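You operate a simulated robot arm through the tools that you are given. There is no shell and no other tool.

The job below is to be done with a simulated robot arm. You get a single attempt, and the scene is never put back.

Task
Clamp the red end stop at 35 cm; park the carriage against it.
Fine: leave the carriage brake on.

Only the result counts: the job must be done as asked and must still hold three seconds after the hand-in. Knocking over, shifting, dropping, spilling or breaking anything else fails it.

Robot
A 7-joint arm with a two-finger parallel gripper, fixed in place. Base frame: the origin is on the floor under the middle of its stand, x ahead of it, y to its left, z up. Units: cm, degrees, N and s.
It reaches about 124.7 cm from its shoulder. Its first joint turns from -132.0 to 132.0 degrees. Payload 3.91 kg.
The TCP is the grasp point between the finger pads, 3 cm short of the fingertips. In the tool frame z runs along the fingers and y along their closing line. Largest opening 11 cm; finger width 2, thickness 1; the body of the gripper, 4.8 by 11.2 cm, starts 5.5 cm behind the TCP.
Orientation is that of the tool frame in the base frame, as [roll, pitch, yaw] about the fixed x, y, z axes, in that order (R = Rz(yaw) Ry(pitch) Rx(roll)). With the fingers straight down and closing along the base's y, the tool's x points along the base's -x, its y along +y and its z along -z.

Tools
- The arm moves only by the tool jog_arm. Its argument "increments" is a list of rows, each an object of numbers (a shift or turn left out is 0, a gripper value left out holds the last): "x", "y", "z": the shift along the tool's x, y, z in cm; "rx", "ry", "rz": the turn, a rotation vector about the tool's x, y, z in degrees; "gripper": the opening, from 0 (shut) to 1 (fully open). In form: [{"x": .., "y": .., "z": .., "rx": .., "ry": .., "rz": .., "gripper": ..}, ...]. A call has 1 to 20 rows; each row shifts and turns the commanded pose from where the row before left it, along the tool's axes as they then stand. A row lasts 0.2 s, in which the tool goes at most 5 cm and 8.6 degrees; a call with a longer step from one row to the next is refused whole, and so is a gripper value outside its range. Where a pose cannot be reached the arm comes as near as it can. A force on the tool above 90 N (or 10 N above the force at the start of the call, whichever is more), or a blocked arm, ends the call early, and 0.2 s more pass. Each finger travels about 10.8 cm/s and halts on what it meets, pressing with about 35 N; the grip force reading is that of the motor and also rises with nothing between the fingers. The clock runs only during rows and for 0.2 s after the last one: add rows that do not move to give the fingers time. It gives the time, the measured TCP pose, the force on the tool (base axes), the opening and the grip force at its end, in the units of the frame above (readings bear some noise), with the torque about the TCP (base axes, N m) and any sound that the robot's microphone picked up.
- Cameras (640 x 400 px; columns grow to the right, rows downward): "scene" is fixed at [39.96, 65.1, 164.54]; the picture's right is [-0.91, -0.41, 0.00], its down [-0.36, 0.79, -0.50] and it looks along [0.21, -0.45, -0.87] (base axes); focal length 214 px, centre (320, 200). "wrist" rides on the gripper at [7.2, 1.7, -10.3] in the tool frame; the picture's right is [-0.23, 0.97, 0.00], its down [-0.76, -0.18, -0.62] and it looks along [-0.61, -0.14, 0.78] (tool axes); focal length 222 px, centre (320, 200). There is no depth. A picture from a camera that has moved, and an enlarged one, comes with that camera's place and axes in the base frame and with its lens.
- grab_frame(camera): a new picture of that camera. No time passes.
- close_up(camera, box): a new picture of the part [left, top, right, bottom] of that camera's present view, enlarged. No time passes.
- close_job(): hands the job in; it is judged then, once.

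Places have to be worked out from the pictures, the camera data and where the tool is seen. Open the gripper and draw the arm clear of the work before you hand the job in, unless the task says otherwise.

The tools are called by a JSON object that holds its "api" and its "payload". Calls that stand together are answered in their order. jog_arm: Moves the arm, as the interface text tells. Its arguments: {"type":"object","properties":{"increments":{"type":"array"}},"required":["increments"]} The other tools are called the same way: grab_frame (camera) takes a picture; close_up (camera, box) takes an enlarged picture of a part of a camera's view; close_job () hands the job in.

At the start:

```text
time_s: 0.0
tcp_pos: [57.82, 24.65, 125.02]
tool_rot: [180.0, 0.1, -180.0]
contact_force: [0.8, -0.1, -0.7]
wrist_torque: [0.01, 0.01, 0.01]
finger_gap: 11.0
grip_force: 0.0
```

scene: 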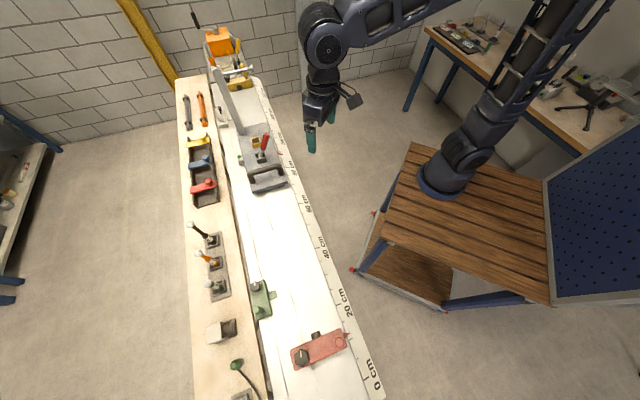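
wrist: 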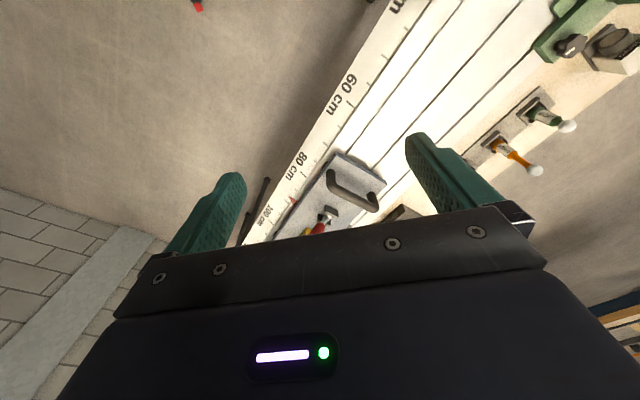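

The scene shows a workbench rail with a ruler (0 to about 100 cm), a grey carriage near 70-80 cm, a red stop near 10 cm, and a green stop. I'll look closer at these parts before moving.

{"api": "close_up", "payload": {"camera": "scene", "box": [240, 270, 400, 400]}}

{"api": "close_up", "payload": {"camera": "scene", "box": [200, 60, 320, 200]}}

{"api": "close_up", "payload": {"camera": "scene", "box": [220, 190, 360, 310]}}

{"api": "close_up", "payload": {"camera": "scene", "box": [170, 70, 290, 400]}}

```text
3.08 times, centred on (320, 335) of scene
camera zoom: at [39.96, 65.1, 164.54], right [-0.91, -0.41, 0.0], down [-0.36, 0.79, -0.5], along [0.21, -0.45, -0.87], focal length 660 px, centre (320, -215)
```

zoom: 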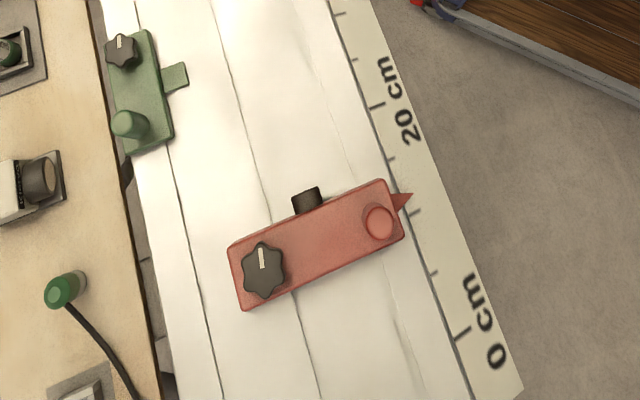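

```text
2.86 times, centred on (260, 130) of scene
camera zoom: at [39.96, 65.1, 164.54], right [-0.91, -0.41, 0.0], down [-0.36, 0.79, -0.5], along [0.21, -0.45, -0.87], focal length 613 px, centre (491, 400)
```

zoom: 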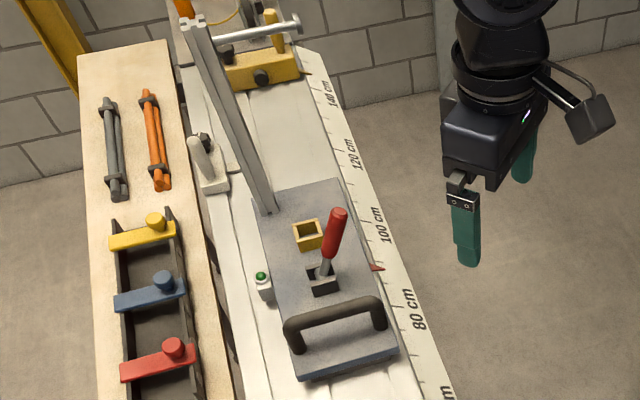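

```text
3.33 times, centred on (290, 250) of scene
camera zoom: at [39.96, 65.1, 164.54], right [-0.91, -0.41, 0.0], down [-0.36, 0.79, -0.5], along [0.21, -0.45, -0.87], focal length 715 px, centre (420, 33)
```

zoom: 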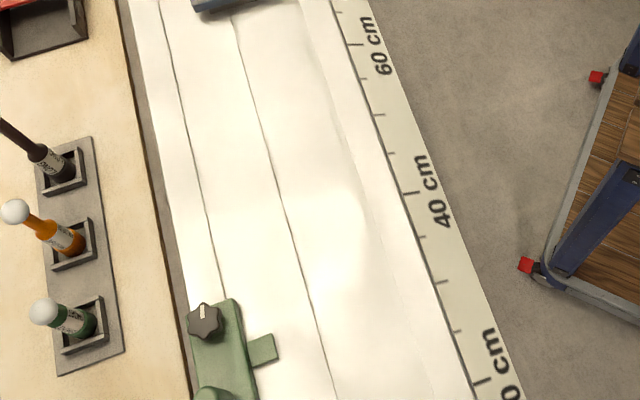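

```text
1.21 times, centred on (230, 235) of scene
camera zoom: at [39.96, 65.1, 164.54], right [-0.91, -0.41, 0.0], down [-0.36, 0.79, -0.5], along [0.21, -0.45, -0.87], focal length 260 px, centre (429, 158)
```

zoom: 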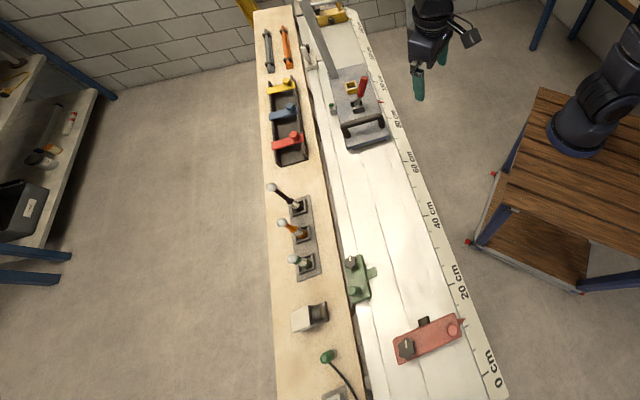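

The ruler ticks put the rail along about −45° yaw, with its surface near z≈87 and the 35 cm mark near (47,47). I'm moving the wrist camera high over the red stop to inspect it, staying well above everything.

{"api": "jog_arm", "payload": {"increments": [{"x": 1.8, "y": 3.9, "z": 0.4, "gripper": 1}, {"x": 1.8, "y": 3.9, "z": 0.4}, {"x": 1.8, "y": 3.9, "z": 0.4}, {"x": 1.8, "y": 3.9, "z": 0.4}, {"x": 1.8, "y": 3.9, "z": 0.4}, {"x": 1.8, "y": 3.9, "z": 0.4}, {"x": 1.8, "y": 3.9, "z": 0.4}, {"x": 1.8, "y": 3.9, "z": 0.4}, {"x": 1.8, "y": 3.9, "z": 0.4}, {"x": 1.8, "y": 3.9, "z": 0.4}, {"x": 1.8, "y": 3.9, "z": 0.4}, {"x": 1.8, "y": 3.9, "z": 0.4}, {}]}}

```text
time_s: 2.8
tcp_pos: [36.07, 71.39, 120.35]
tool_rot: [-179.9, -0.1, 180.0]
contact_force: [0.6, -0.2, -0.1]
wrist_torque: [0.0, 0.04, 0.0]
finger_gap: 11.01
grip_force: 0.0
```

The arm got there as commanded with no contact. Now I take a wrist picture of the red stop.

{"api": "grab_frame", "payload": {"camera": "wrist"}}

{"api": "grab_frame", "payload": {"camera": "scene"}}

```text
taken
camera wrist: at [28.95, 73.16, 130.62], right [0.23, 0.97, 0.0], down [0.76, -0.18, 0.62], along [0.61, -0.14, -0.78], focal length 222 px, centre (320, 200)
```

wrist: 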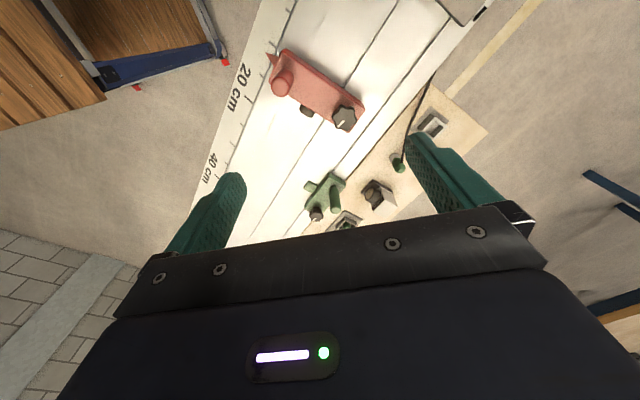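

```text
taken
```

scene: 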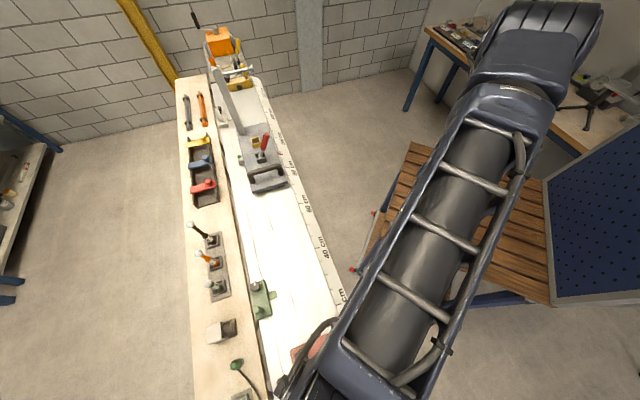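

{"api": "close_up", "payload": {"camera": "wrist", "box": [220, 20, 400, 140]}}

{"api": "close_up", "payload": {"camera": "wrist", "box": [280, 130, 400, 230]}}

{"api": "close_up", "payload": {"camera": "wrist", "box": [260, 0, 500, 60]}}

```text
3.33 times, centred on (310, 80) of wrist
camera zoom: at [28.95, 73.16, 130.62], right [0.23, 0.97, 0.0], down [0.76, -0.18, 0.62], along [0.61, -0.14, -0.78], focal length 740 px, centre (353, 600)
```

zoom: 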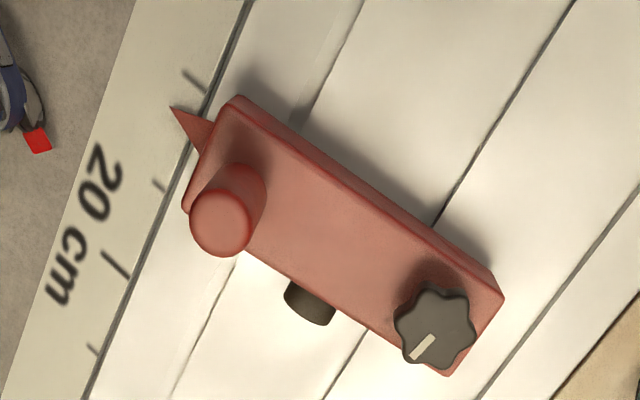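

```text
4.00 times, centred on (340, 180) of wrist
camera zoom: at [28.95, 73.16, 130.62], right [0.23, 0.97, 0.0], down [0.76, -0.18, 0.62], along [0.61, -0.14, -0.78], focal length 888 px, centre (240, 280)
```

zoom: 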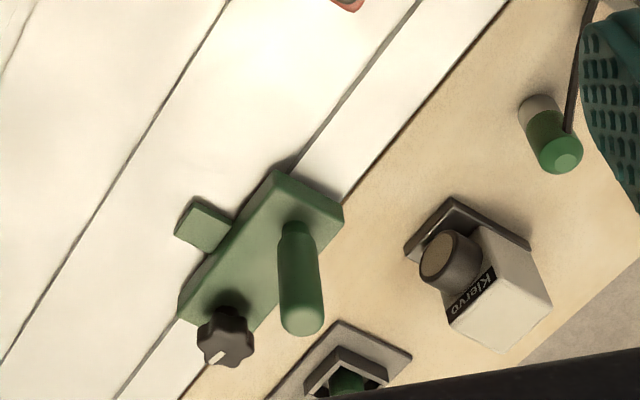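

```text
2.67 times, centred on (380, 30) of wrist
camera zoom: at [28.95, 73.16, 130.62], right [0.23, 0.97, 0.0], down [0.76, -0.18, 0.62], along [0.61, -0.14, -0.78], focal length 592 px, centre (160, 653)
```

zoom: 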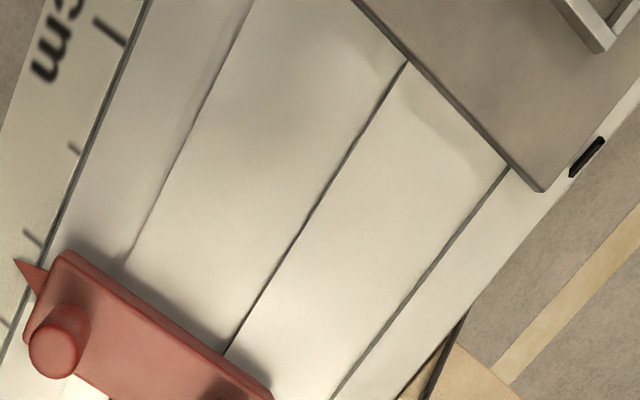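

The red stop's pointer reads about 12 cm; it has a round post near the ruler and a star knob at the far end. The green stop's tab comes very close to the red stop's path at about 29 cm. Next I turn the tool to line up with the rail and go look at the carriage, staying at z≈120.

{"api": "jog_arm", "payload": {"increments": [{"rz": 7.5}, {"rz": 7.5}, {"rz": 7.5}, {"rz": 7.5}, {"rz": 7.5}, {"rz": 7.5}, {"x": -4.5}, {"x": -4.5}, {"x": -4.5}, {"x": -4.5}, {"x": -4.5}, {"x": -4.5}, {"x": -4.5}, {"x": -4.5}, {"x": -4.5}, {"x": -4.5}, {"x": -4.5}, {}]}}

{"api": "grab_frame", "payload": {"camera": "wrist"}}

```text
time_s: 6.6
tcp_pos: [71.09, 36.58, 120.31]
tool_rot: [180.0, -0.1, 135.0]
contact_force: [-0.2, 0.0, 0.5]
wrist_torque: [-0.01, 0.04, 0.03]
finger_gap: 10.99
grip_force: 0.1
```

```text
taken
camera wrist: at [67.2, 42.86, 130.66], right [0.85, 0.53, 0.0], down [0.41, -0.66, 0.62], along [0.33, -0.53, -0.78], focal length 222 px, centre (320, 200)
```

wrist: 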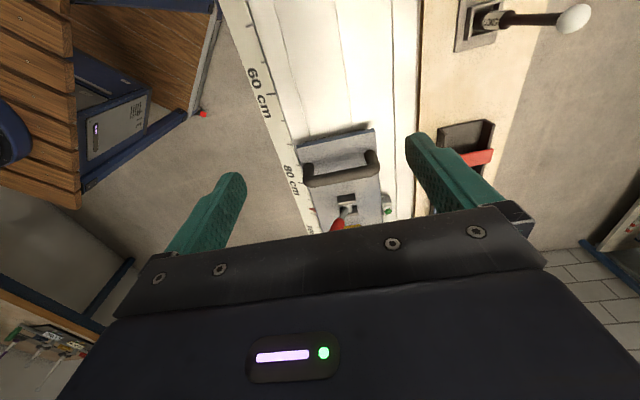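

The carriage is in view between the fingers. I zoom in on the handle, lever and side details.

{"api": "close_up", "payload": {"camera": "wrist", "box": [270, 110, 410, 240]}}

{"api": "close_up", "payload": {"camera": "scene", "box": [225, 110, 295, 200]}}

{"api": "close_up", "payload": {"camera": "scene", "box": [190, 10, 280, 110]}}

```text
3.08 times, centred on (340, 175) of wrist
camera zoom: at [67.2, 42.86, 130.66], right [0.85, 0.53, 0.0], down [0.41, -0.66, 0.62], along [0.33, -0.53, -0.78], focal length 684 px, centre (258, 277)
```

zoom: 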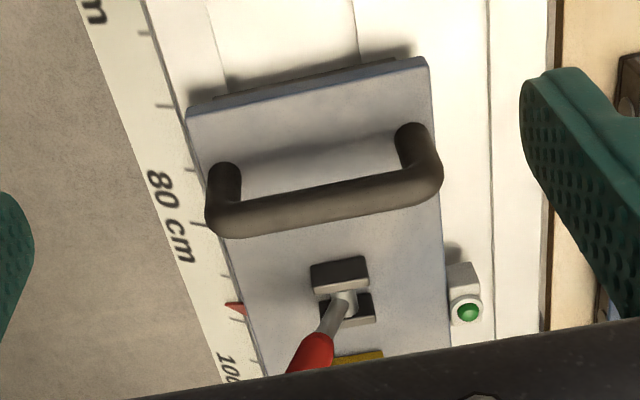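

```text
4.44 times, centred on (260, 155) of scene
camera zoom: at [39.96, 65.1, 164.54], right [-0.91, -0.41, 0.0], down [-0.36, 0.79, -0.5], along [0.21, -0.45, -0.87], focal length 953 px, centre (587, 400)
```

zoom: 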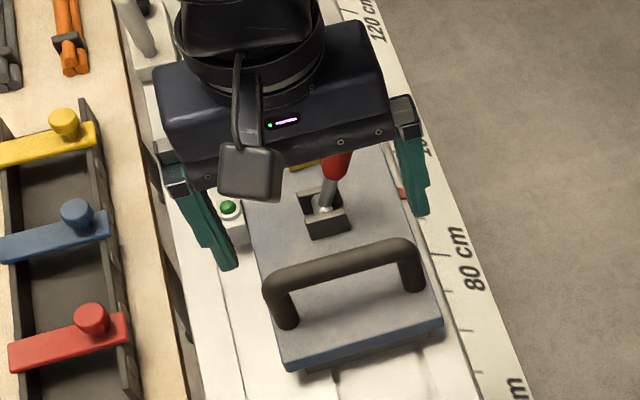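

```text
4.00 times, centred on (235, 60) of scene
camera zoom: at [39.96, 65.1, 164.54], right [-0.91, -0.41, 0.0], down [-0.36, 0.79, -0.5], along [0.21, -0.45, -0.87], focal length 858 px, centre (660, 760)
```

zoom: 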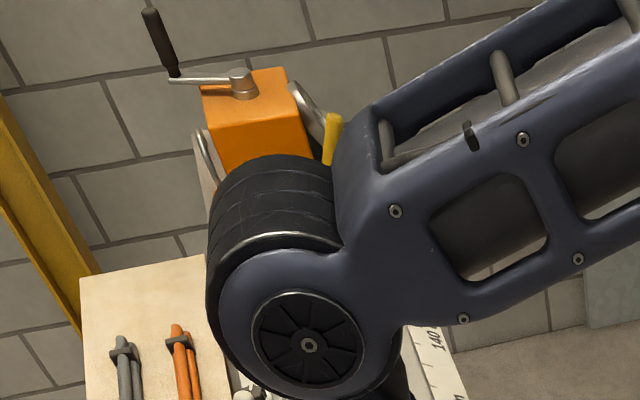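

The carriage has a U-handle and a red-gripped lever in a black gate, and its pointer reads about 88–90 cm. I move about 18 cm further along the rail, still high, to look down on the lever and the back of the carriage.

{"api": "jog_arm", "payload": {"increments": [{"x": -4.5}, {"x": -4.5}, {"x": -4.5}, {"x": -4.5}, {}]}}

{"api": "grab_frame", "payload": {"camera": "wrist"}}

{"api": "close_up", "payload": {"camera": "wrist", "box": [230, 0, 430, 130]}}

{"api": "close_up", "payload": {"camera": "wrist", "box": [240, 100, 440, 220]}}

```text
time_s: 7.8
tcp_pos: [83.72, 23.7, 120.24]
tool_rot: [-180.0, 0.1, 135.0]
contact_force: [0.4, 0.5, -0.6]
wrist_torque: [-0.01, 0.0, 0.0]
finger_gap: 10.99
grip_force: 0.1
```

```text
taken
camera wrist: at [79.83, 30.15, 130.65], right [0.85, 0.53, 0.0], down [0.41, -0.66, 0.62], along [0.33, -0.53, -0.78], focal length 222 px, centre (320, 200)
```

wrist: 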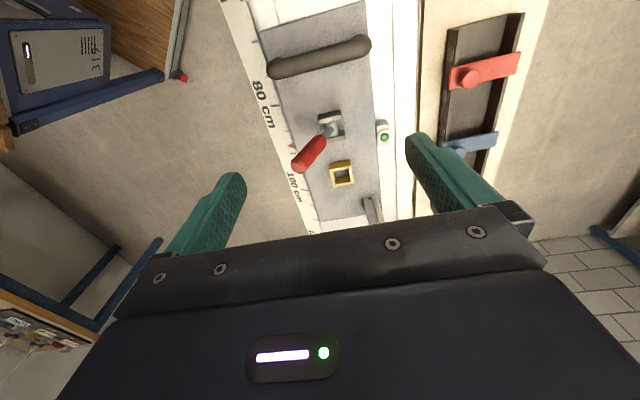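

```text
3.08 times, centred on (330, 65) of wrist
camera zoom: at [79.83, 30.15, 130.65], right [0.85, 0.53, 0.0], down [0.41, -0.66, 0.62], along [0.33, -0.53, -0.78], focal length 684 px, centre (289, 615)
```

zoom: 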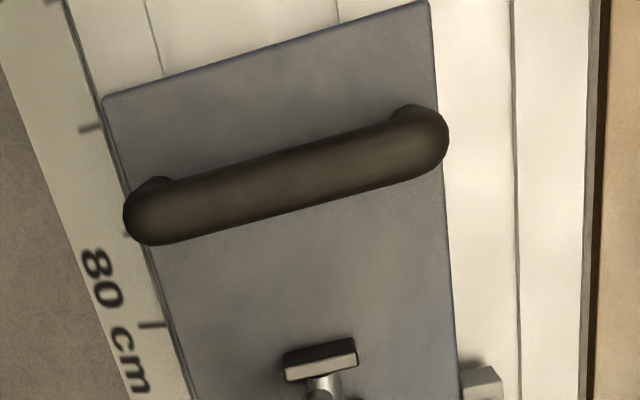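

```text
3.20 times, centred on (340, 160) of wrist
camera zoom: at [79.83, 30.15, 130.65], right [0.85, 0.53, 0.0], down [0.41, -0.66, 0.62], along [0.33, -0.53, -0.78], focal length 711 px, centre (256, 328)
```

zoom: 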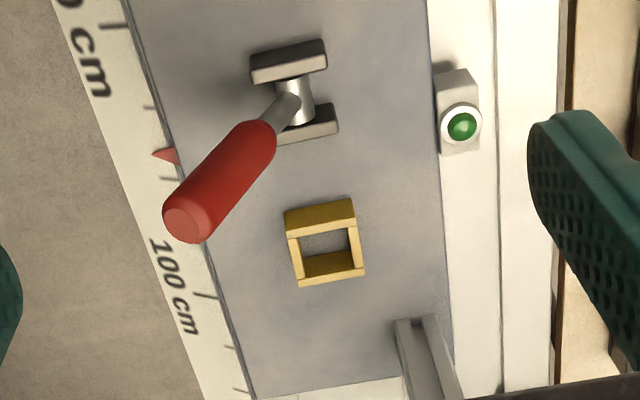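

The brake lever pivots across the rail at about s=84, t=10, and leans toward the ruler; the carriage front edge is at about s=69.5 cm. I go back to look closely at the gap between the green tab and the red stop's path.

{"api": "jog_arm", "payload": {"increments": [{"x": 4.5, "y": 0.4}, {"x": 4.5, "y": 0.4}, {"x": 4.5, "y": 0.4, "z": 0.8}, {"x": 4.5, "y": 0.4, "z": 0.8}, {"x": 4.5, "y": 0.4, "z": 0.8}, {"x": 4.5, "y": 0.4, "z": 0.8}, {"x": 4.5, "y": 0.4, "z": 0.8}, {"x": 4.5, "y": 0.4, "z": 0.8}, {"x": 4.5, "y": 0.4, "z": 0.8}, {"x": 4.5, "y": 0.4, "z": 0.8}, {"x": 4.5, "y": 0.4, "z": 0.8}, {}]}}

{"api": "grab_frame", "payload": {"camera": "wrist"}}

```text
time_s: 10.4
tcp_pos: [52.48, 61.74, 112.99]
tool_rot: [-180.0, 0.0, 135.1]
contact_force: [0.4, -0.1, -0.5]
wrist_torque: [-0.02, 0.0, 0.05]
finger_gap: 10.99
grip_force: 0.1
```

```text
taken
camera wrist: at [48.54, 68.14, 123.36], right [0.85, 0.53, 0.0], down [0.41, -0.66, 0.62], along [0.33, -0.53, -0.78], focal length 222 px, centre (320, 200)
```

wrist: 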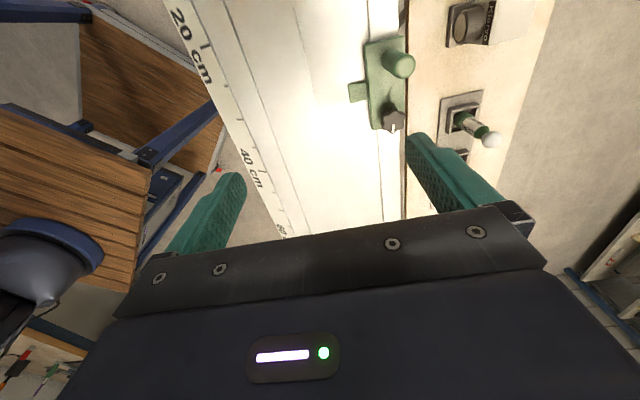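

{"api": "close_up", "payload": {"camera": "wrist", "box": [320, 20, 440, 140]}}

{"api": "close_up", "payload": {"camera": "wrist", "box": [150, 0, 330, 120]}}

```text
3.33 times, centred on (380, 80) of wrist
camera zoom: at [48.54, 68.14, 123.36], right [0.85, 0.53, 0.0], down [0.41, -0.66, 0.62], along [0.33, -0.53, -0.78], focal length 740 px, centre (120, 600)
```

zoom: 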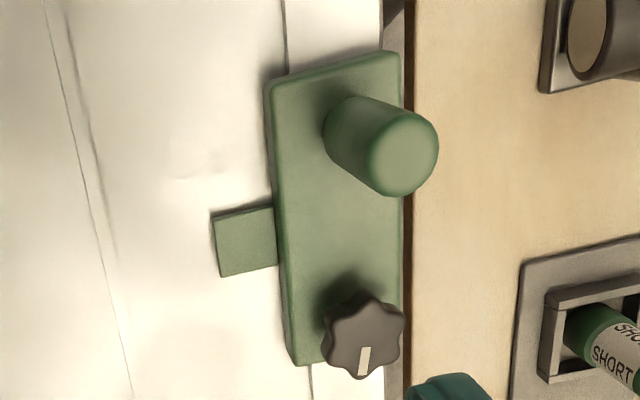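

```text
3.33 times, centred on (240, 60) of wrist
camera zoom: at [48.54, 68.14, 123.36], right [0.85, 0.53, 0.0], down [0.41, -0.66, 0.62], along [0.33, -0.53, -0.78], focal length 740 px, centre (587, 667)
```

zoom: 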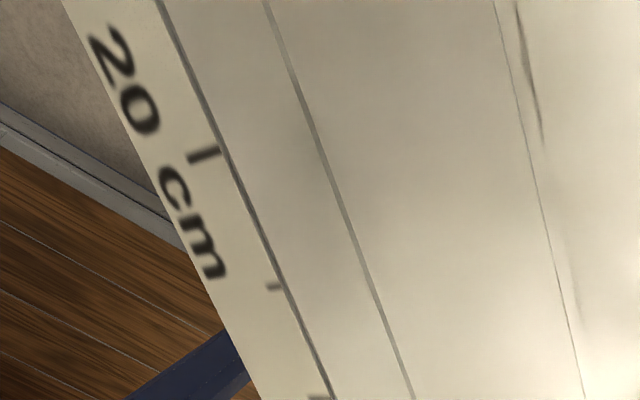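

The 35 cm mark works out at almost exactly x=y, with mark ≈ (x−y)/√2 + 34.95 and the rail at −45°. The tab tip (T≈84.65) and red far end (T≈84.4) are close, so I look down on the red stop from the same orientation to check.

{"api": "jog_arm", "payload": {"increments": [{"x": 4.3, "y": 0.4}, {"x": 4.3, "y": 0.4}, {"x": 4.3, "y": 0.4}, {"x": 4.3, "y": 0.4}, {}, {}]}}

{"api": "grab_frame", "payload": {"camera": "wrist"}}

{"api": "close_up", "payload": {"camera": "wrist", "box": [180, 0, 380, 125]}}

{"api": "close_up", "payload": {"camera": "wrist", "box": [280, 0, 380, 80]}}

```text
time_s: 11.8
tcp_pos: [41.12, 74.79, 112.99]
tool_rot: [-179.9, 0.0, 135.0]
contact_force: [0.1, 0.5, 0.1]
wrist_torque: [0.02, 0.0, -0.01]
finger_gap: 11.01
grip_force: 0.1
```

```text
taken
camera wrist: at [37.25, 81.24, 123.36], right [0.85, 0.53, 0.0], down [0.41, -0.66, 0.62], along [0.33, -0.53, -0.78], focal length 222 px, centre (320, 200)
```

wrist: 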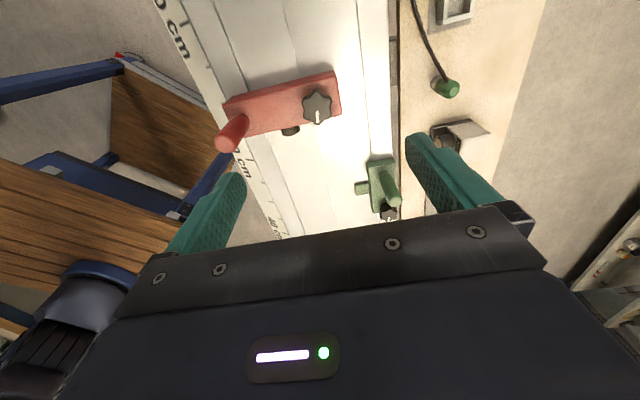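

```text
3.20 times, centred on (280, 62) of wrist
camera zoom: at [37.25, 81.24, 123.36], right [0.85, 0.53, 0.0], down [0.41, -0.66, 0.62], along [0.33, -0.53, -0.78], focal length 711 px, centre (448, 640)
```

zoom: 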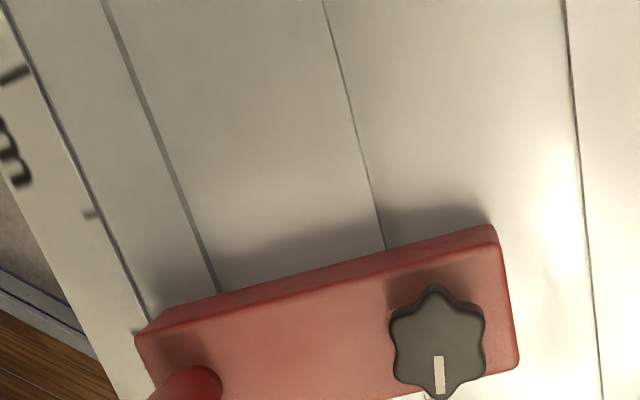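

```text
5.00 times, centred on (330, 40) of wrist
camera zoom: at [37.25, 81.24, 123.36], right [0.85, 0.53, 0.0], down [0.41, -0.66, 0.62], along [0.33, -0.53, -0.78], focal length 1111 px, centre (270, 1000)
```

zoom: 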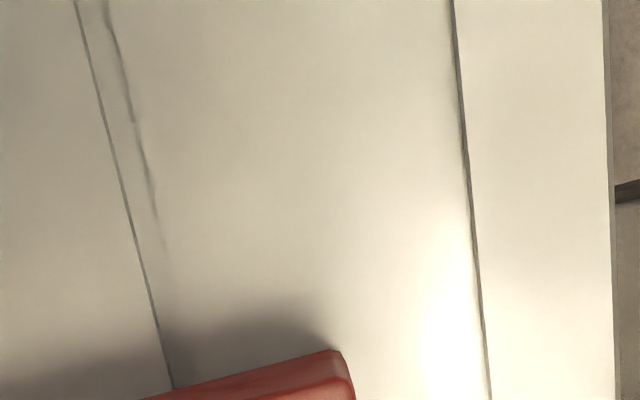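

In this view the red far end comes out at T≈84.46. I zoom on the green tab in the same picture, and on the red post and knob.

{"api": "close_up", "payload": {"camera": "wrist", "box": [330, 140, 420, 220]}}

{"api": "close_up", "payload": {"camera": "wrist", "box": [200, 70, 360, 170]}}

{"api": "close_up", "payload": {"camera": "scene", "box": [230, 270, 350, 345]}}

```text
5.00 times, centred on (375, 180) of wrist
camera zoom: at [37.25, 81.24, 123.36], right [0.85, 0.53, 0.0], down [0.41, -0.66, 0.62], along [0.33, -0.53, -0.78], focal length 1111 px, centre (45, 300)
```

zoom: 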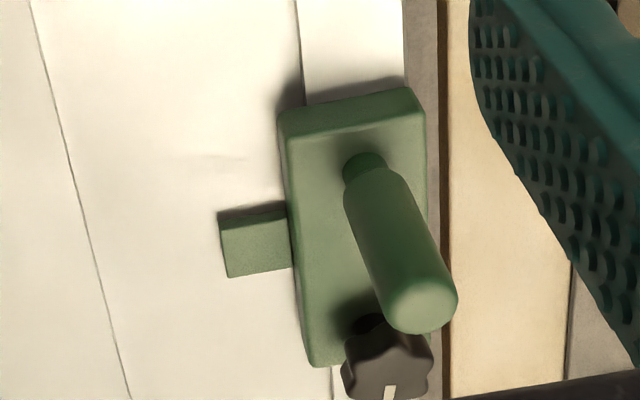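

```text
4.00 times, centred on (280, 120) of wrist
camera zoom: at [37.25, 81.24, 123.36], right [0.85, 0.53, 0.0], down [0.41, -0.66, 0.62], along [0.33, -0.53, -0.78], focal length 888 px, centre (480, 520)
```

zoom: 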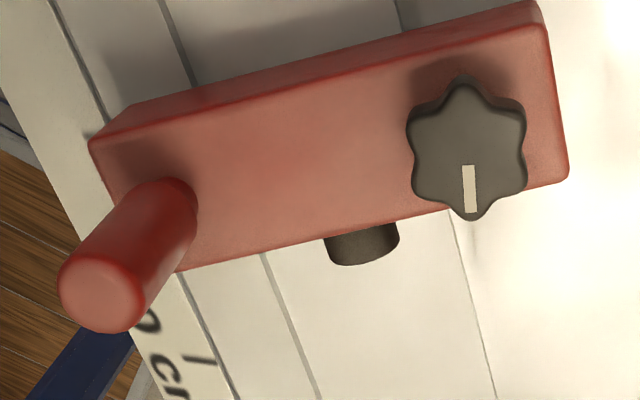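

```text
5.33 times, centred on (290, 308) of scene
camera zoom: at [39.96, 65.1, 164.54], right [-0.91, -0.41, 0.0], down [-0.36, 0.79, -0.5], along [0.21, -0.45, -0.87], focal length 1144 px, centre (480, -373)
```

zoom: 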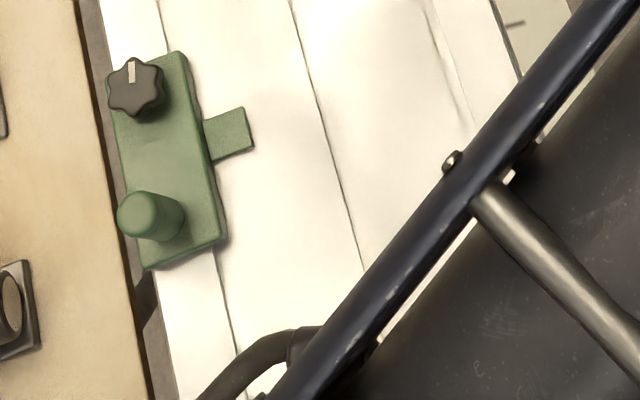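

The tab clears the red stop by only about 0.24 cm, so the stop has to slide straight. I have the post at T≈71.2, S≈−23.4, top z≈100, and the knob at T≈81.6, S≈−23.45, top z≈95.8. I'll test how far the wrist can turn up here in free air before gripping anything.

{"api": "jog_arm", "payload": {"increments": [{"rz": -8.5}, {"rz": -8.5}, {"rz": -8.5}, {"rz": -8.5}, {"rz": -8.5}, {"rz": -8.5}, {"rz": -8.5}, {"rz": -8.5}, {"rz": -8.5}, {"rz": -8.5}, {"rz": -8.5}, {"rz": -8.5}, {"rz": -8.5}, {"rz": -8.5}, {}]}}

{"api": "grab_frame", "payload": {"camera": "wrist"}}

```text
time_s: 15.0
tcp_pos: [41.14, 75.07, 112.9]
tool_rot: [180.0, 0.0, -105.8]
contact_force: [0.4, 0.0, -0.1]
wrist_torque: [-0.01, 0.01, 0.0]
finger_gap: 10.99
grip_force: 0.1
```

```text
taken
camera wrist: at [37.53, 68.72, 123.3], right [-0.87, 0.49, 0.0], down [0.38, 0.68, 0.62], along [0.3, 0.54, -0.78], focal length 222 px, centre (320, 200)
```

wrist: 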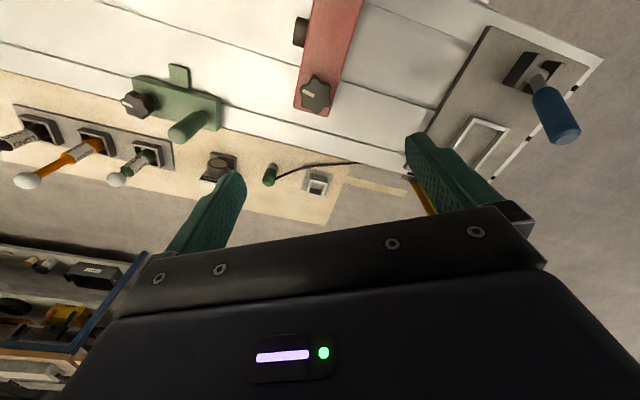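

The wrist turns at least 119° that way. There's also a plate with a blue lever beyond the zero end, so I zoom in there and on the knobs before touching anything.

{"api": "close_up", "payload": {"camera": "wrist", "box": [430, 10, 610, 190]}}

{"api": "close_up", "payload": {"camera": "wrist", "box": [110, 50, 240, 150]}}

{"api": "close_up", "payload": {"camera": "wrist", "box": [0, 90, 180, 200]}}

{"api": "close_up", "payload": {"camera": "wrist", "box": [270, 0, 370, 120]}}

```text
2.22 times, centred on (520, 100) of wrist
camera zoom: at [37.53, 68.72, 123.3], right [-0.87, 0.49, 0.0], down [0.38, 0.68, 0.62], along [0.3, 0.54, -0.78], focal length 494 px, centre (-124, 422)
```

zoom: 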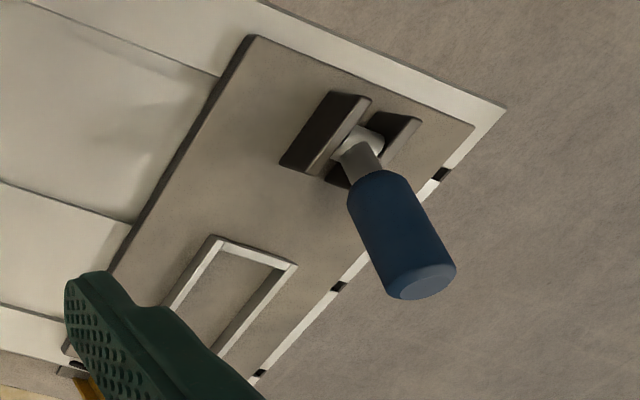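

```text
4.00 times, centred on (175, 100) of wrist
camera zoom: at [37.53, 68.72, 123.3], right [-0.87, 0.49, 0.0], down [0.38, 0.68, 0.62], along [0.3, 0.54, -0.78], focal length 888 px, centre (900, 600)
```

zoom: 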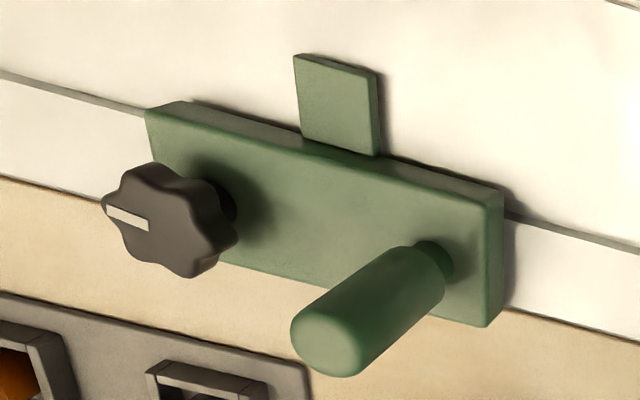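

```text
3.56 times, centred on (90, 145) of wrist
camera zoom: at [37.53, 68.72, 123.3], right [-0.87, 0.49, 0.0], down [0.38, 0.68, 0.62], along [0.3, 0.54, -0.78], focal length 790 px, centre (1138, 396)
```

zoom: 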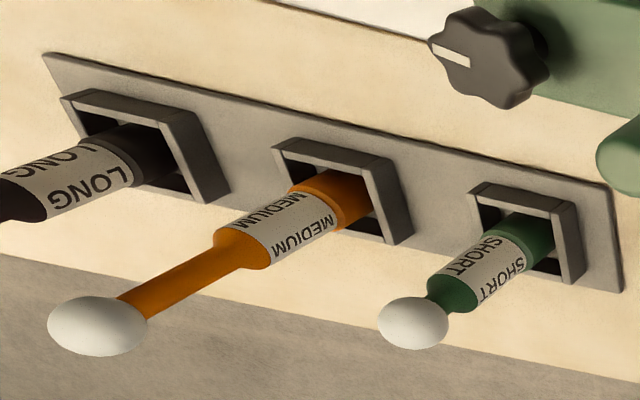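

```text
3.33 times, centred on (320, 60) of wrist
camera zoom: at [37.53, 68.72, 123.3], right [-0.87, 0.49, 0.0], down [0.38, 0.68, 0.62], along [0.3, 0.54, -0.78], focal length 740 px, centre (320, 667)
```

zoom: 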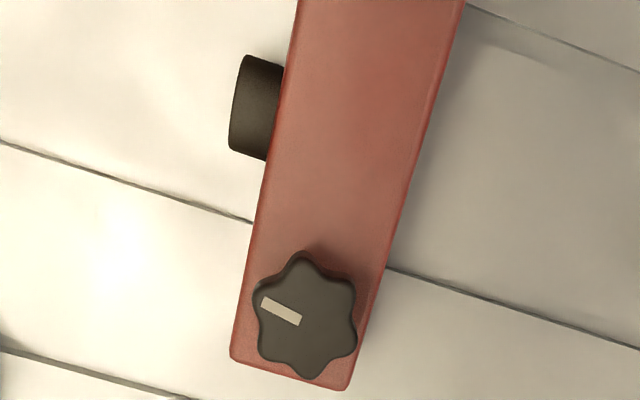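

All labelled pegs, the green stop and the blue lever look like bystanders. I turn back to the rail-aligned yaw, where the jaws close across the rail onto two flats of the red knob, and come down above the knob to check alignment.

{"api": "jog_arm", "payload": {"increments": [{"rz": 8.5}, {"rz": 8.5}, {"rz": 8.5}, {"rz": 8.5}, {"rz": 8.5}, {"rz": 8.5}, {"rz": 8.5}, {"rz": 8.5}, {"rz": 8.5}, {"rz": 8.5}, {"rz": 8.5}, {"rz": 8.5}, {"rz": 8.5}, {"rz": 8.5}, {}, {}]}}

```text
time_s: 18.4
tcp_pos: [41.02, 75.09, 113.02]
tool_rot: [-180.0, 0.0, 135.1]
contact_force: [0.1, 0.4, -0.2]
wrist_torque: [0.0, 0.01, -0.03]
finger_gap: 10.99
grip_force: 0.1
```

I'm at S≈−24.1, T≈82.1. I shift by +0.6 in S and −0.5 in T, then lower to z≈102.5, with the fingertips still above the knob.

{"api": "jog_arm", "payload": {"increments": [{"x": -0.6, "y": -0.5}, {"z": 3.5}, {"z": 3.5}, {"z": 3.5}, {}, {}]}}

{"api": "grab_frame", "payload": {"camera": "wrist"}}

{"api": "close_up", "payload": {"camera": "wrist", "box": [220, 90, 420, 230]}}

```text
time_s: 19.8
tcp_pos: [40.99, 74.36, 102.67]
tool_rot: [180.0, 0.0, 135.0]
contact_force: [0.3, 0.2, -0.2]
wrist_torque: [0.02, 0.03, 0.0]
finger_gap: 11.03
grip_force: 0.0
```

```text
taken
camera wrist: at [37.16, 80.8, 113.0], right [0.85, 0.53, 0.0], down [0.41, -0.66, 0.62], along [0.33, -0.53, -0.78], focal length 222 px, centre (320, 200)
```

wrist: 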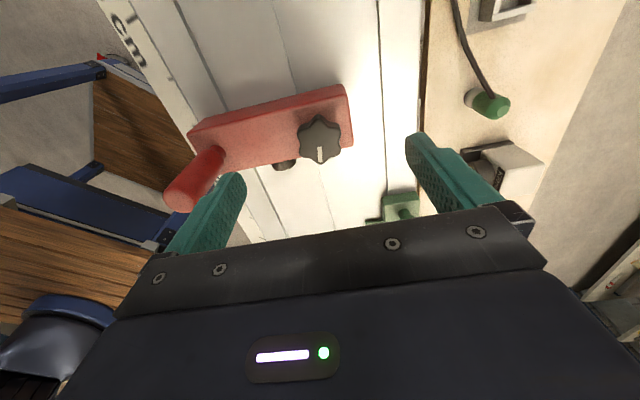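

```text
2.86 times, centred on (320, 160) of wrist
camera zoom: at [37.16, 80.8, 113.0], right [0.85, 0.53, 0.0], down [0.41, -0.66, 0.62], along [0.33, -0.53, -0.78], focal length 635 px, centre (320, 314)
```

zoom: 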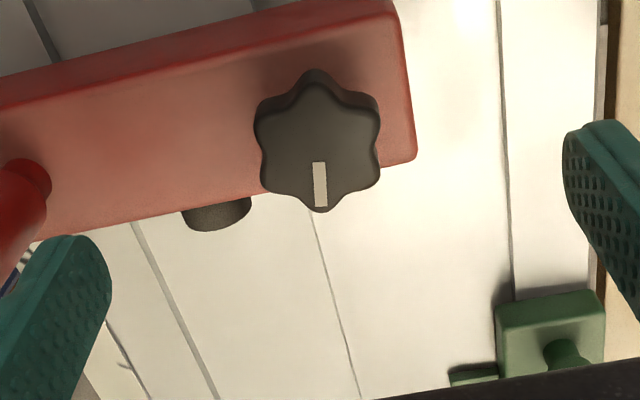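

The knob is centred at S≈−23.47, T≈81.57, right under the tool. I part-close the jaws to about 6 cm and lower so the fingertips sit just above the stop body, either side of the knob.

{"api": "jog_arm", "payload": {"increments": [{"x": -0.13, "gripper": 0.55}, {}, {"z": 2.5}, {"z": 2.5}, {"z": 1.3}, {}, {}]}}

{"api": "grab_frame", "payload": {"camera": "wrist"}}

{"api": "close_up", "payload": {"camera": "wrist", "box": [220, 100, 420, 230]}}

```text
time_s: 21.4
tcp_pos: [41.27, 74.48, 96.33]
tool_rot: [180.0, 0.0, 135.0]
contact_force: [-0.3, 0.0, 0.2]
wrist_torque: [0.01, 0.01, 0.04]
finger_gap: 6.07
grip_force: 0.0
```

```text
taken
camera wrist: at [37.32, 80.75, 106.8], right [0.85, 0.53, 0.0], down [0.41, -0.66, 0.62], along [0.33, -0.53, -0.78], focal length 222 px, centre (320, 200)
```

wrist: 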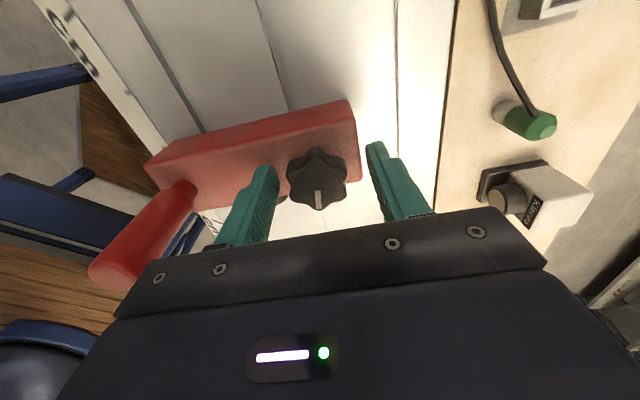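

```text
3.08 times, centred on (320, 165) of wrist
camera zoom: at [37.32, 80.75, 106.8], right [0.85, 0.53, 0.0], down [0.41, -0.66, 0.62], along [0.33, -0.53, -0.78], focal length 684 px, centre (320, 308)
```

zoom: 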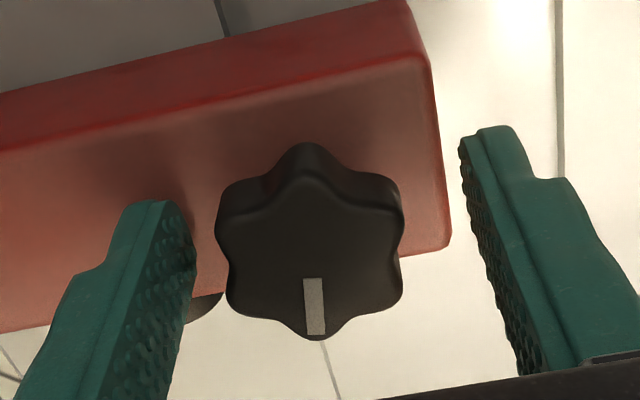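

The knob sits between the pads, about 0.2 cm toward the ruler from centre. I nudge and close on it.

{"api": "jog_arm", "payload": {"increments": [{"y": -0.2}, {"gripper": 0}, {}, {}]}}

{"api": "close_up", "payload": {"camera": "wrist", "box": [220, 100, 420, 230]}}

```text
time_s: 22.4
tcp_pos: [41.0, 74.17, 96.25]
tool_rot: [-180.0, 0.1, 135.0]
contact_force: [5.2, 6.9, -2.3]
wrist_torque: [0.37, 0.03, 0.0]
finger_gap: 3.93
grip_force: 45.0
```

```text
3.08 times, centred on (320, 165) of wrist
camera zoom: at [37.17, 80.63, 106.72], right [0.85, 0.53, 0.0], down [0.41, -0.66, 0.62], along [0.33, -0.53, -0.78], focal length 684 px, centre (320, 308)
```

zoom: 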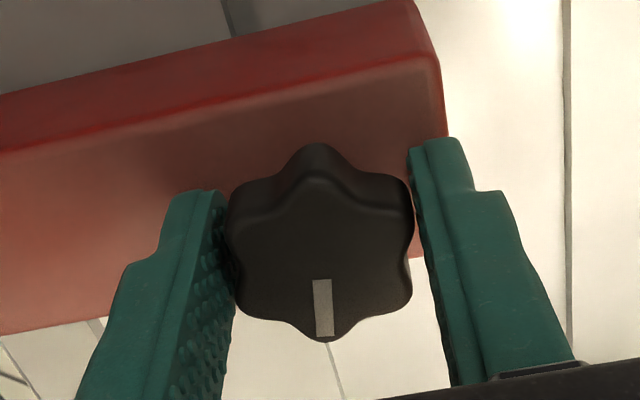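

I have a firm grip (gap 3.9 cm). I'm being pushed about 8 N outward, so I nudge +0.1 in T and start turning counter-clockwise (seen from above) a little, watching the torque.

{"api": "jog_arm", "payload": {"increments": [{"y": 0.1}, {"rz": -6}, {"rz": -6}, {"rz": -6}, {}]}}

{"api": "close_up", "payload": {"camera": "wrist", "box": [220, 100, 420, 230]}}

```text
time_s: 23.6
tcp_pos: [40.94, 74.17, 96.34]
tool_rot: [180.0, 0.0, 153.1]
contact_force: [-4.0, -8.8, 9.0]
wrist_torque: [-0.26, 0.08, 0.0]
finger_gap: 3.91
grip_force: 45.2
```

```text
3.08 times, centred on (320, 165) of wrist
camera zoom: at [35.39, 79.07, 106.72], right [0.64, 0.77, 0.0], down [0.6, -0.5, 0.62], along [0.48, -0.4, -0.78], focal length 684 px, centre (320, 308)
```

zoom: 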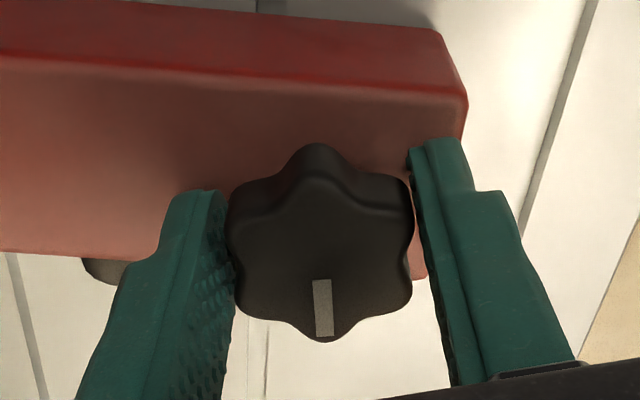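

The knob turns along with the jaws with no notable torque. I continue counter-clockwise to roughly a quarter turn and more.

{"api": "jog_arm", "payload": {"increments": [{"rz": -8}, {"rz": -8}, {"rz": -8}, {"rz": -8}, {"rz": -8}, {"rz": -8}, {"rz": -8}, {"rz": -8}, {"rz": -8}, {}]}}

{"api": "close_up", "payload": {"camera": "wrist", "box": [220, 100, 420, 230]}}

```text
time_s: 25.8
tcp_pos: [41.02, 74.18, 96.32]
tool_rot: [-180.0, 0.0, -134.9]
contact_force: [-20.7, -22.5, 24.2]
wrist_torque: [-0.33, 0.18, -0.01]
finger_gap: 3.92
grip_force: 45.1
```

```text
3.08 times, centred on (320, 165) of wrist
camera zoom: at [34.83, 70.25, 106.67], right [-0.53, 0.85, 0.0], down [0.66, 0.41, 0.62], along [0.53, 0.33, -0.78], focal length 684 px, centre (320, 308)
```

zoom: 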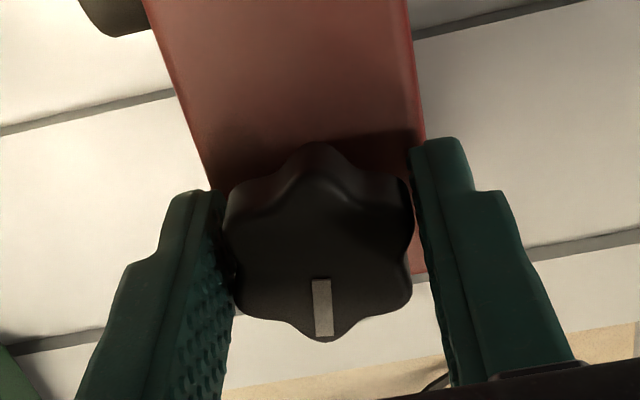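

A quarter turn done; the jaws feel about 24 N of lift and 30 N sideways, so the screw is rising slightly and I'm a touch off its axis. I relieve that (toward the ruler and up a bit), then test whether the stop slides by moving 0.6 cm along the rail.

{"api": "jog_arm", "payload": {"increments": [{"x": 0.15, "z": -0.1}, {}, {"y": -0.3}, {"y": -0.3}, {}]}}

{"api": "grab_frame", "payload": {"camera": "wrist"}}

```text
time_s: 27.0
tcp_pos: [41.57, 73.6, 96.3]
tool_rot: [-179.9, 0.1, -135.0]
contact_force: [2.3, 5.2, 5.1]
wrist_torque: [0.51, -0.52, 0.0]
finger_gap: 3.9
grip_force: 44.9
```

```text
taken
camera wrist: at [35.31, 69.78, 106.66], right [-0.53, 0.85, 0.0], down [0.66, 0.41, 0.62], along [0.53, 0.33, -0.78], focal length 222 px, centre (320, 200)
```

wrist: 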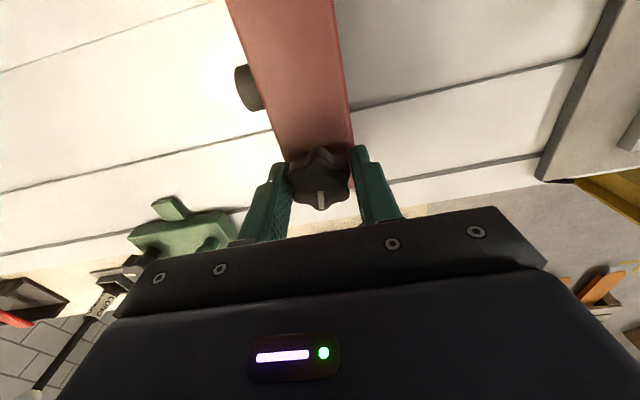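

The stop slid 0.6–0.8 cm with only about 2 N, so it is loose, and the jaws hold the knob well. I drag it along the rail by the knob to just before the green tab and check the gap there.

{"api": "jog_arm", "payload": {"increments": [{"y": -0.95}, {"y": -0.95}, {"y": -0.95}, {"y": -0.95}, {"y": -0.95}, {"y": -0.95}, {"y": -0.95}, {"y": -0.95}, {"y": -0.95}, {"y": -0.95}, {"y": -0.95}, {}]}}

{"api": "grab_frame", "payload": {"camera": "wrist"}}

{"api": "close_up", "payload": {"camera": "wrist", "box": [160, 100, 400, 250]}}

{"api": "close_up", "payload": {"camera": "scene", "box": [230, 240, 370, 350]}}

```text
time_s: 29.6
tcp_pos: [48.94, 66.22, 96.35]
tool_rot: [180.0, 0.1, -135.0]
contact_force: [20.3, 20.3, 16.3]
wrist_torque: [0.31, -0.28, -0.02]
finger_gap: 3.9
grip_force: 45.5
```

```text
taken
camera wrist: at [42.7, 62.35, 106.64], right [-0.53, 0.85, 0.0], down [0.66, 0.41, 0.62], along [0.53, 0.33, -0.78], focal length 222 px, centre (320, 200)
```

wrist: 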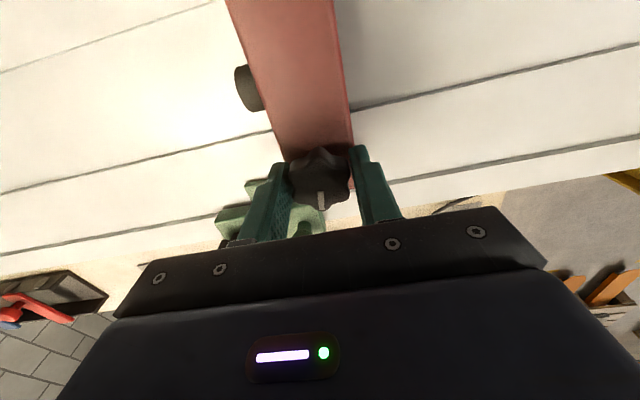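

```text
2.67 times, centred on (280, 175) of wrist
camera zoom: at [42.7, 62.35, 106.64], right [-0.53, 0.85, 0.0], down [0.66, 0.41, 0.62], along [0.53, 0.33, -0.78], focal length 592 px, centre (427, 267)
```

zoom: 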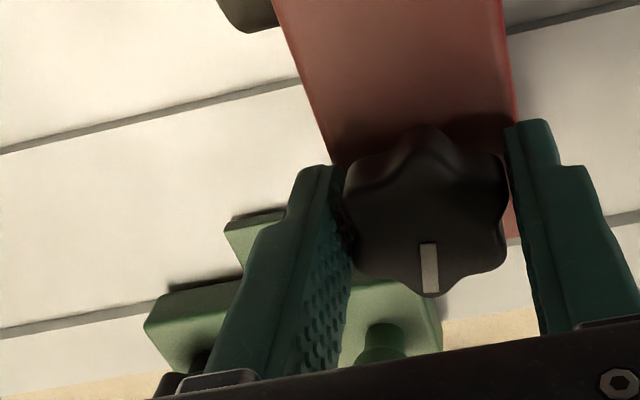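

```text
3.64 times, centred on (300, 295) of scene
camera zoom: at [39.96, 65.1, 164.54], right [-0.91, -0.41, 0.0], down [-0.36, 0.79, -0.5], along [0.21, -0.45, -0.87], focal length 780 px, centre (393, -146)
```

zoom: 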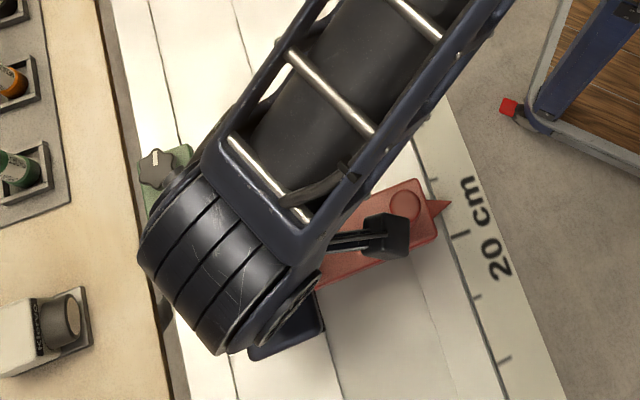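

Pointer is now near 22.7 and the red face is about 3 cm short of the tab's side. Sideways force has grown to about 28 N toward the ruler side, so I ease 0.08 back, then creep past the tab's edge in small steps, watching the along-rail force.

{"api": "jog_arm", "payload": {"increments": [{"x": -0.08, "z": -0.05}, {"y": -0.8}, {"y": -0.8}, {"y": -0.8}, {}]}}

{"api": "close_up", "payload": {"camera": "wrist", "box": [160, 100, 400, 250]}}

```text
time_s: 30.8
tcp_pos: [50.42, 64.72, 96.35]
tool_rot: [-180.0, -0.1, -135.0]
contact_force: [6.1, 7.5, -1.7]
wrist_torque: [0.41, -0.18, -0.06]
finger_gap: 3.93
grip_force: 45.1
```

```text
2.67 times, centred on (280, 175) of wrist
camera zoom: at [44.23, 60.87, 106.66], right [-0.53, 0.85, 0.0], down [0.67, 0.41, 0.62], along [0.53, 0.33, -0.78], focal length 592 px, centre (427, 267)
```

zoom: 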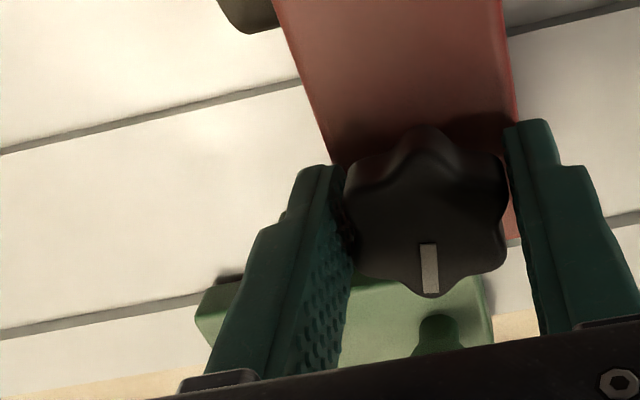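

Knob at about 24.85 cm, forces low. Next 0.6 cm brings the red face up to the tab edge, then another 0.6 past it, checked in separate calls.

{"api": "jog_arm", "payload": {"increments": [{"y": -0.3}, {"y": -0.3}, {}]}}

{"api": "jog_arm", "payload": {"increments": [{"y": -0.2}, {"y": -0.2}, {}]}}

{"api": "jog_arm", "payload": {"increments": [{"y": -0.15}, {"y": -0.15}, {}]}}

```text
time_s: 31.6
tcp_pos: [50.94, 64.23, 96.25]
tool_rot: [-180.0, -0.2, -135.0]
contact_force: [0.7, 4.0, -17.5]
wrist_torque: [-0.28, 0.35, 0.0]
finger_gap: 3.91
grip_force: 45.4
```

```text
time_s: 32.4
tcp_pos: [51.25, 63.96, 96.22]
tool_rot: [-180.0, -0.2, -135.0]
contact_force: [-3.5, 0.4, -24.0]
wrist_torque: [-0.29, 0.24, 0.0]
finger_gap: 3.9
grip_force: 45.3
```

```text
time_s: 33.2
tcp_pos: [51.31, 63.75, 96.3]
tool_rot: [-179.9, -0.1, -135.1]
contact_force: [-12.2, -8.9, -17.2]
wrist_torque: [-0.66, 0.72, 0.01]
finger_gap: 3.94
grip_force: 44.8
```

No along-rail resistance yet with the red face about at the tab edge. I bias slightly back toward the ruler (away from the tab), relieve the vertical, and go on in small steps.

{"api": "jog_arm", "payload": {"increments": [{"x": 0.12, "z": 0.07}, {"y": -0.2}, {"y": -0.2}, {}]}}

{"api": "jog_arm", "payload": {"increments": [{"y": -0.25}, {"y": -0.25}, {}]}}

{"api": "close_up", "payload": {"camera": "wrist", "box": [160, 100, 400, 250]}}

```text
time_s: 34.2
tcp_pos: [51.97, 63.31, 96.21]
tool_rot: [179.9, 0.1, -135.1]
contact_force: [-5.0, -2.7, -4.2]
wrist_torque: [0.18, -0.06, -0.03]
finger_gap: 3.9
grip_force: 44.8
```

```text
time_s: 35.0
tcp_pos: [52.22, 62.89, 96.29]
tool_rot: [180.0, 0.1, -135.1]
contact_force: [8.7, 11.1, -1.2]
wrist_torque: [0.36, -0.33, 0.01]
finger_gap: 3.93
grip_force: 44.6
```

```text
2.67 times, centred on (280, 175) of wrist
camera zoom: at [45.97, 59.07, 106.65], right [-0.53, 0.85, 0.0], down [0.66, 0.41, 0.62], along [0.53, 0.33, -0.78], focal length 592 px, centre (427, 267)
```

zoom: 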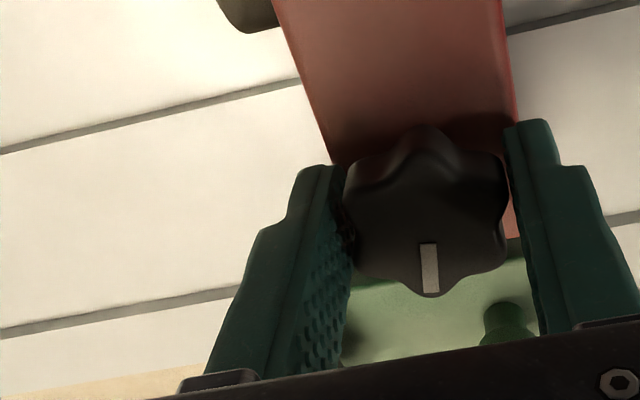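

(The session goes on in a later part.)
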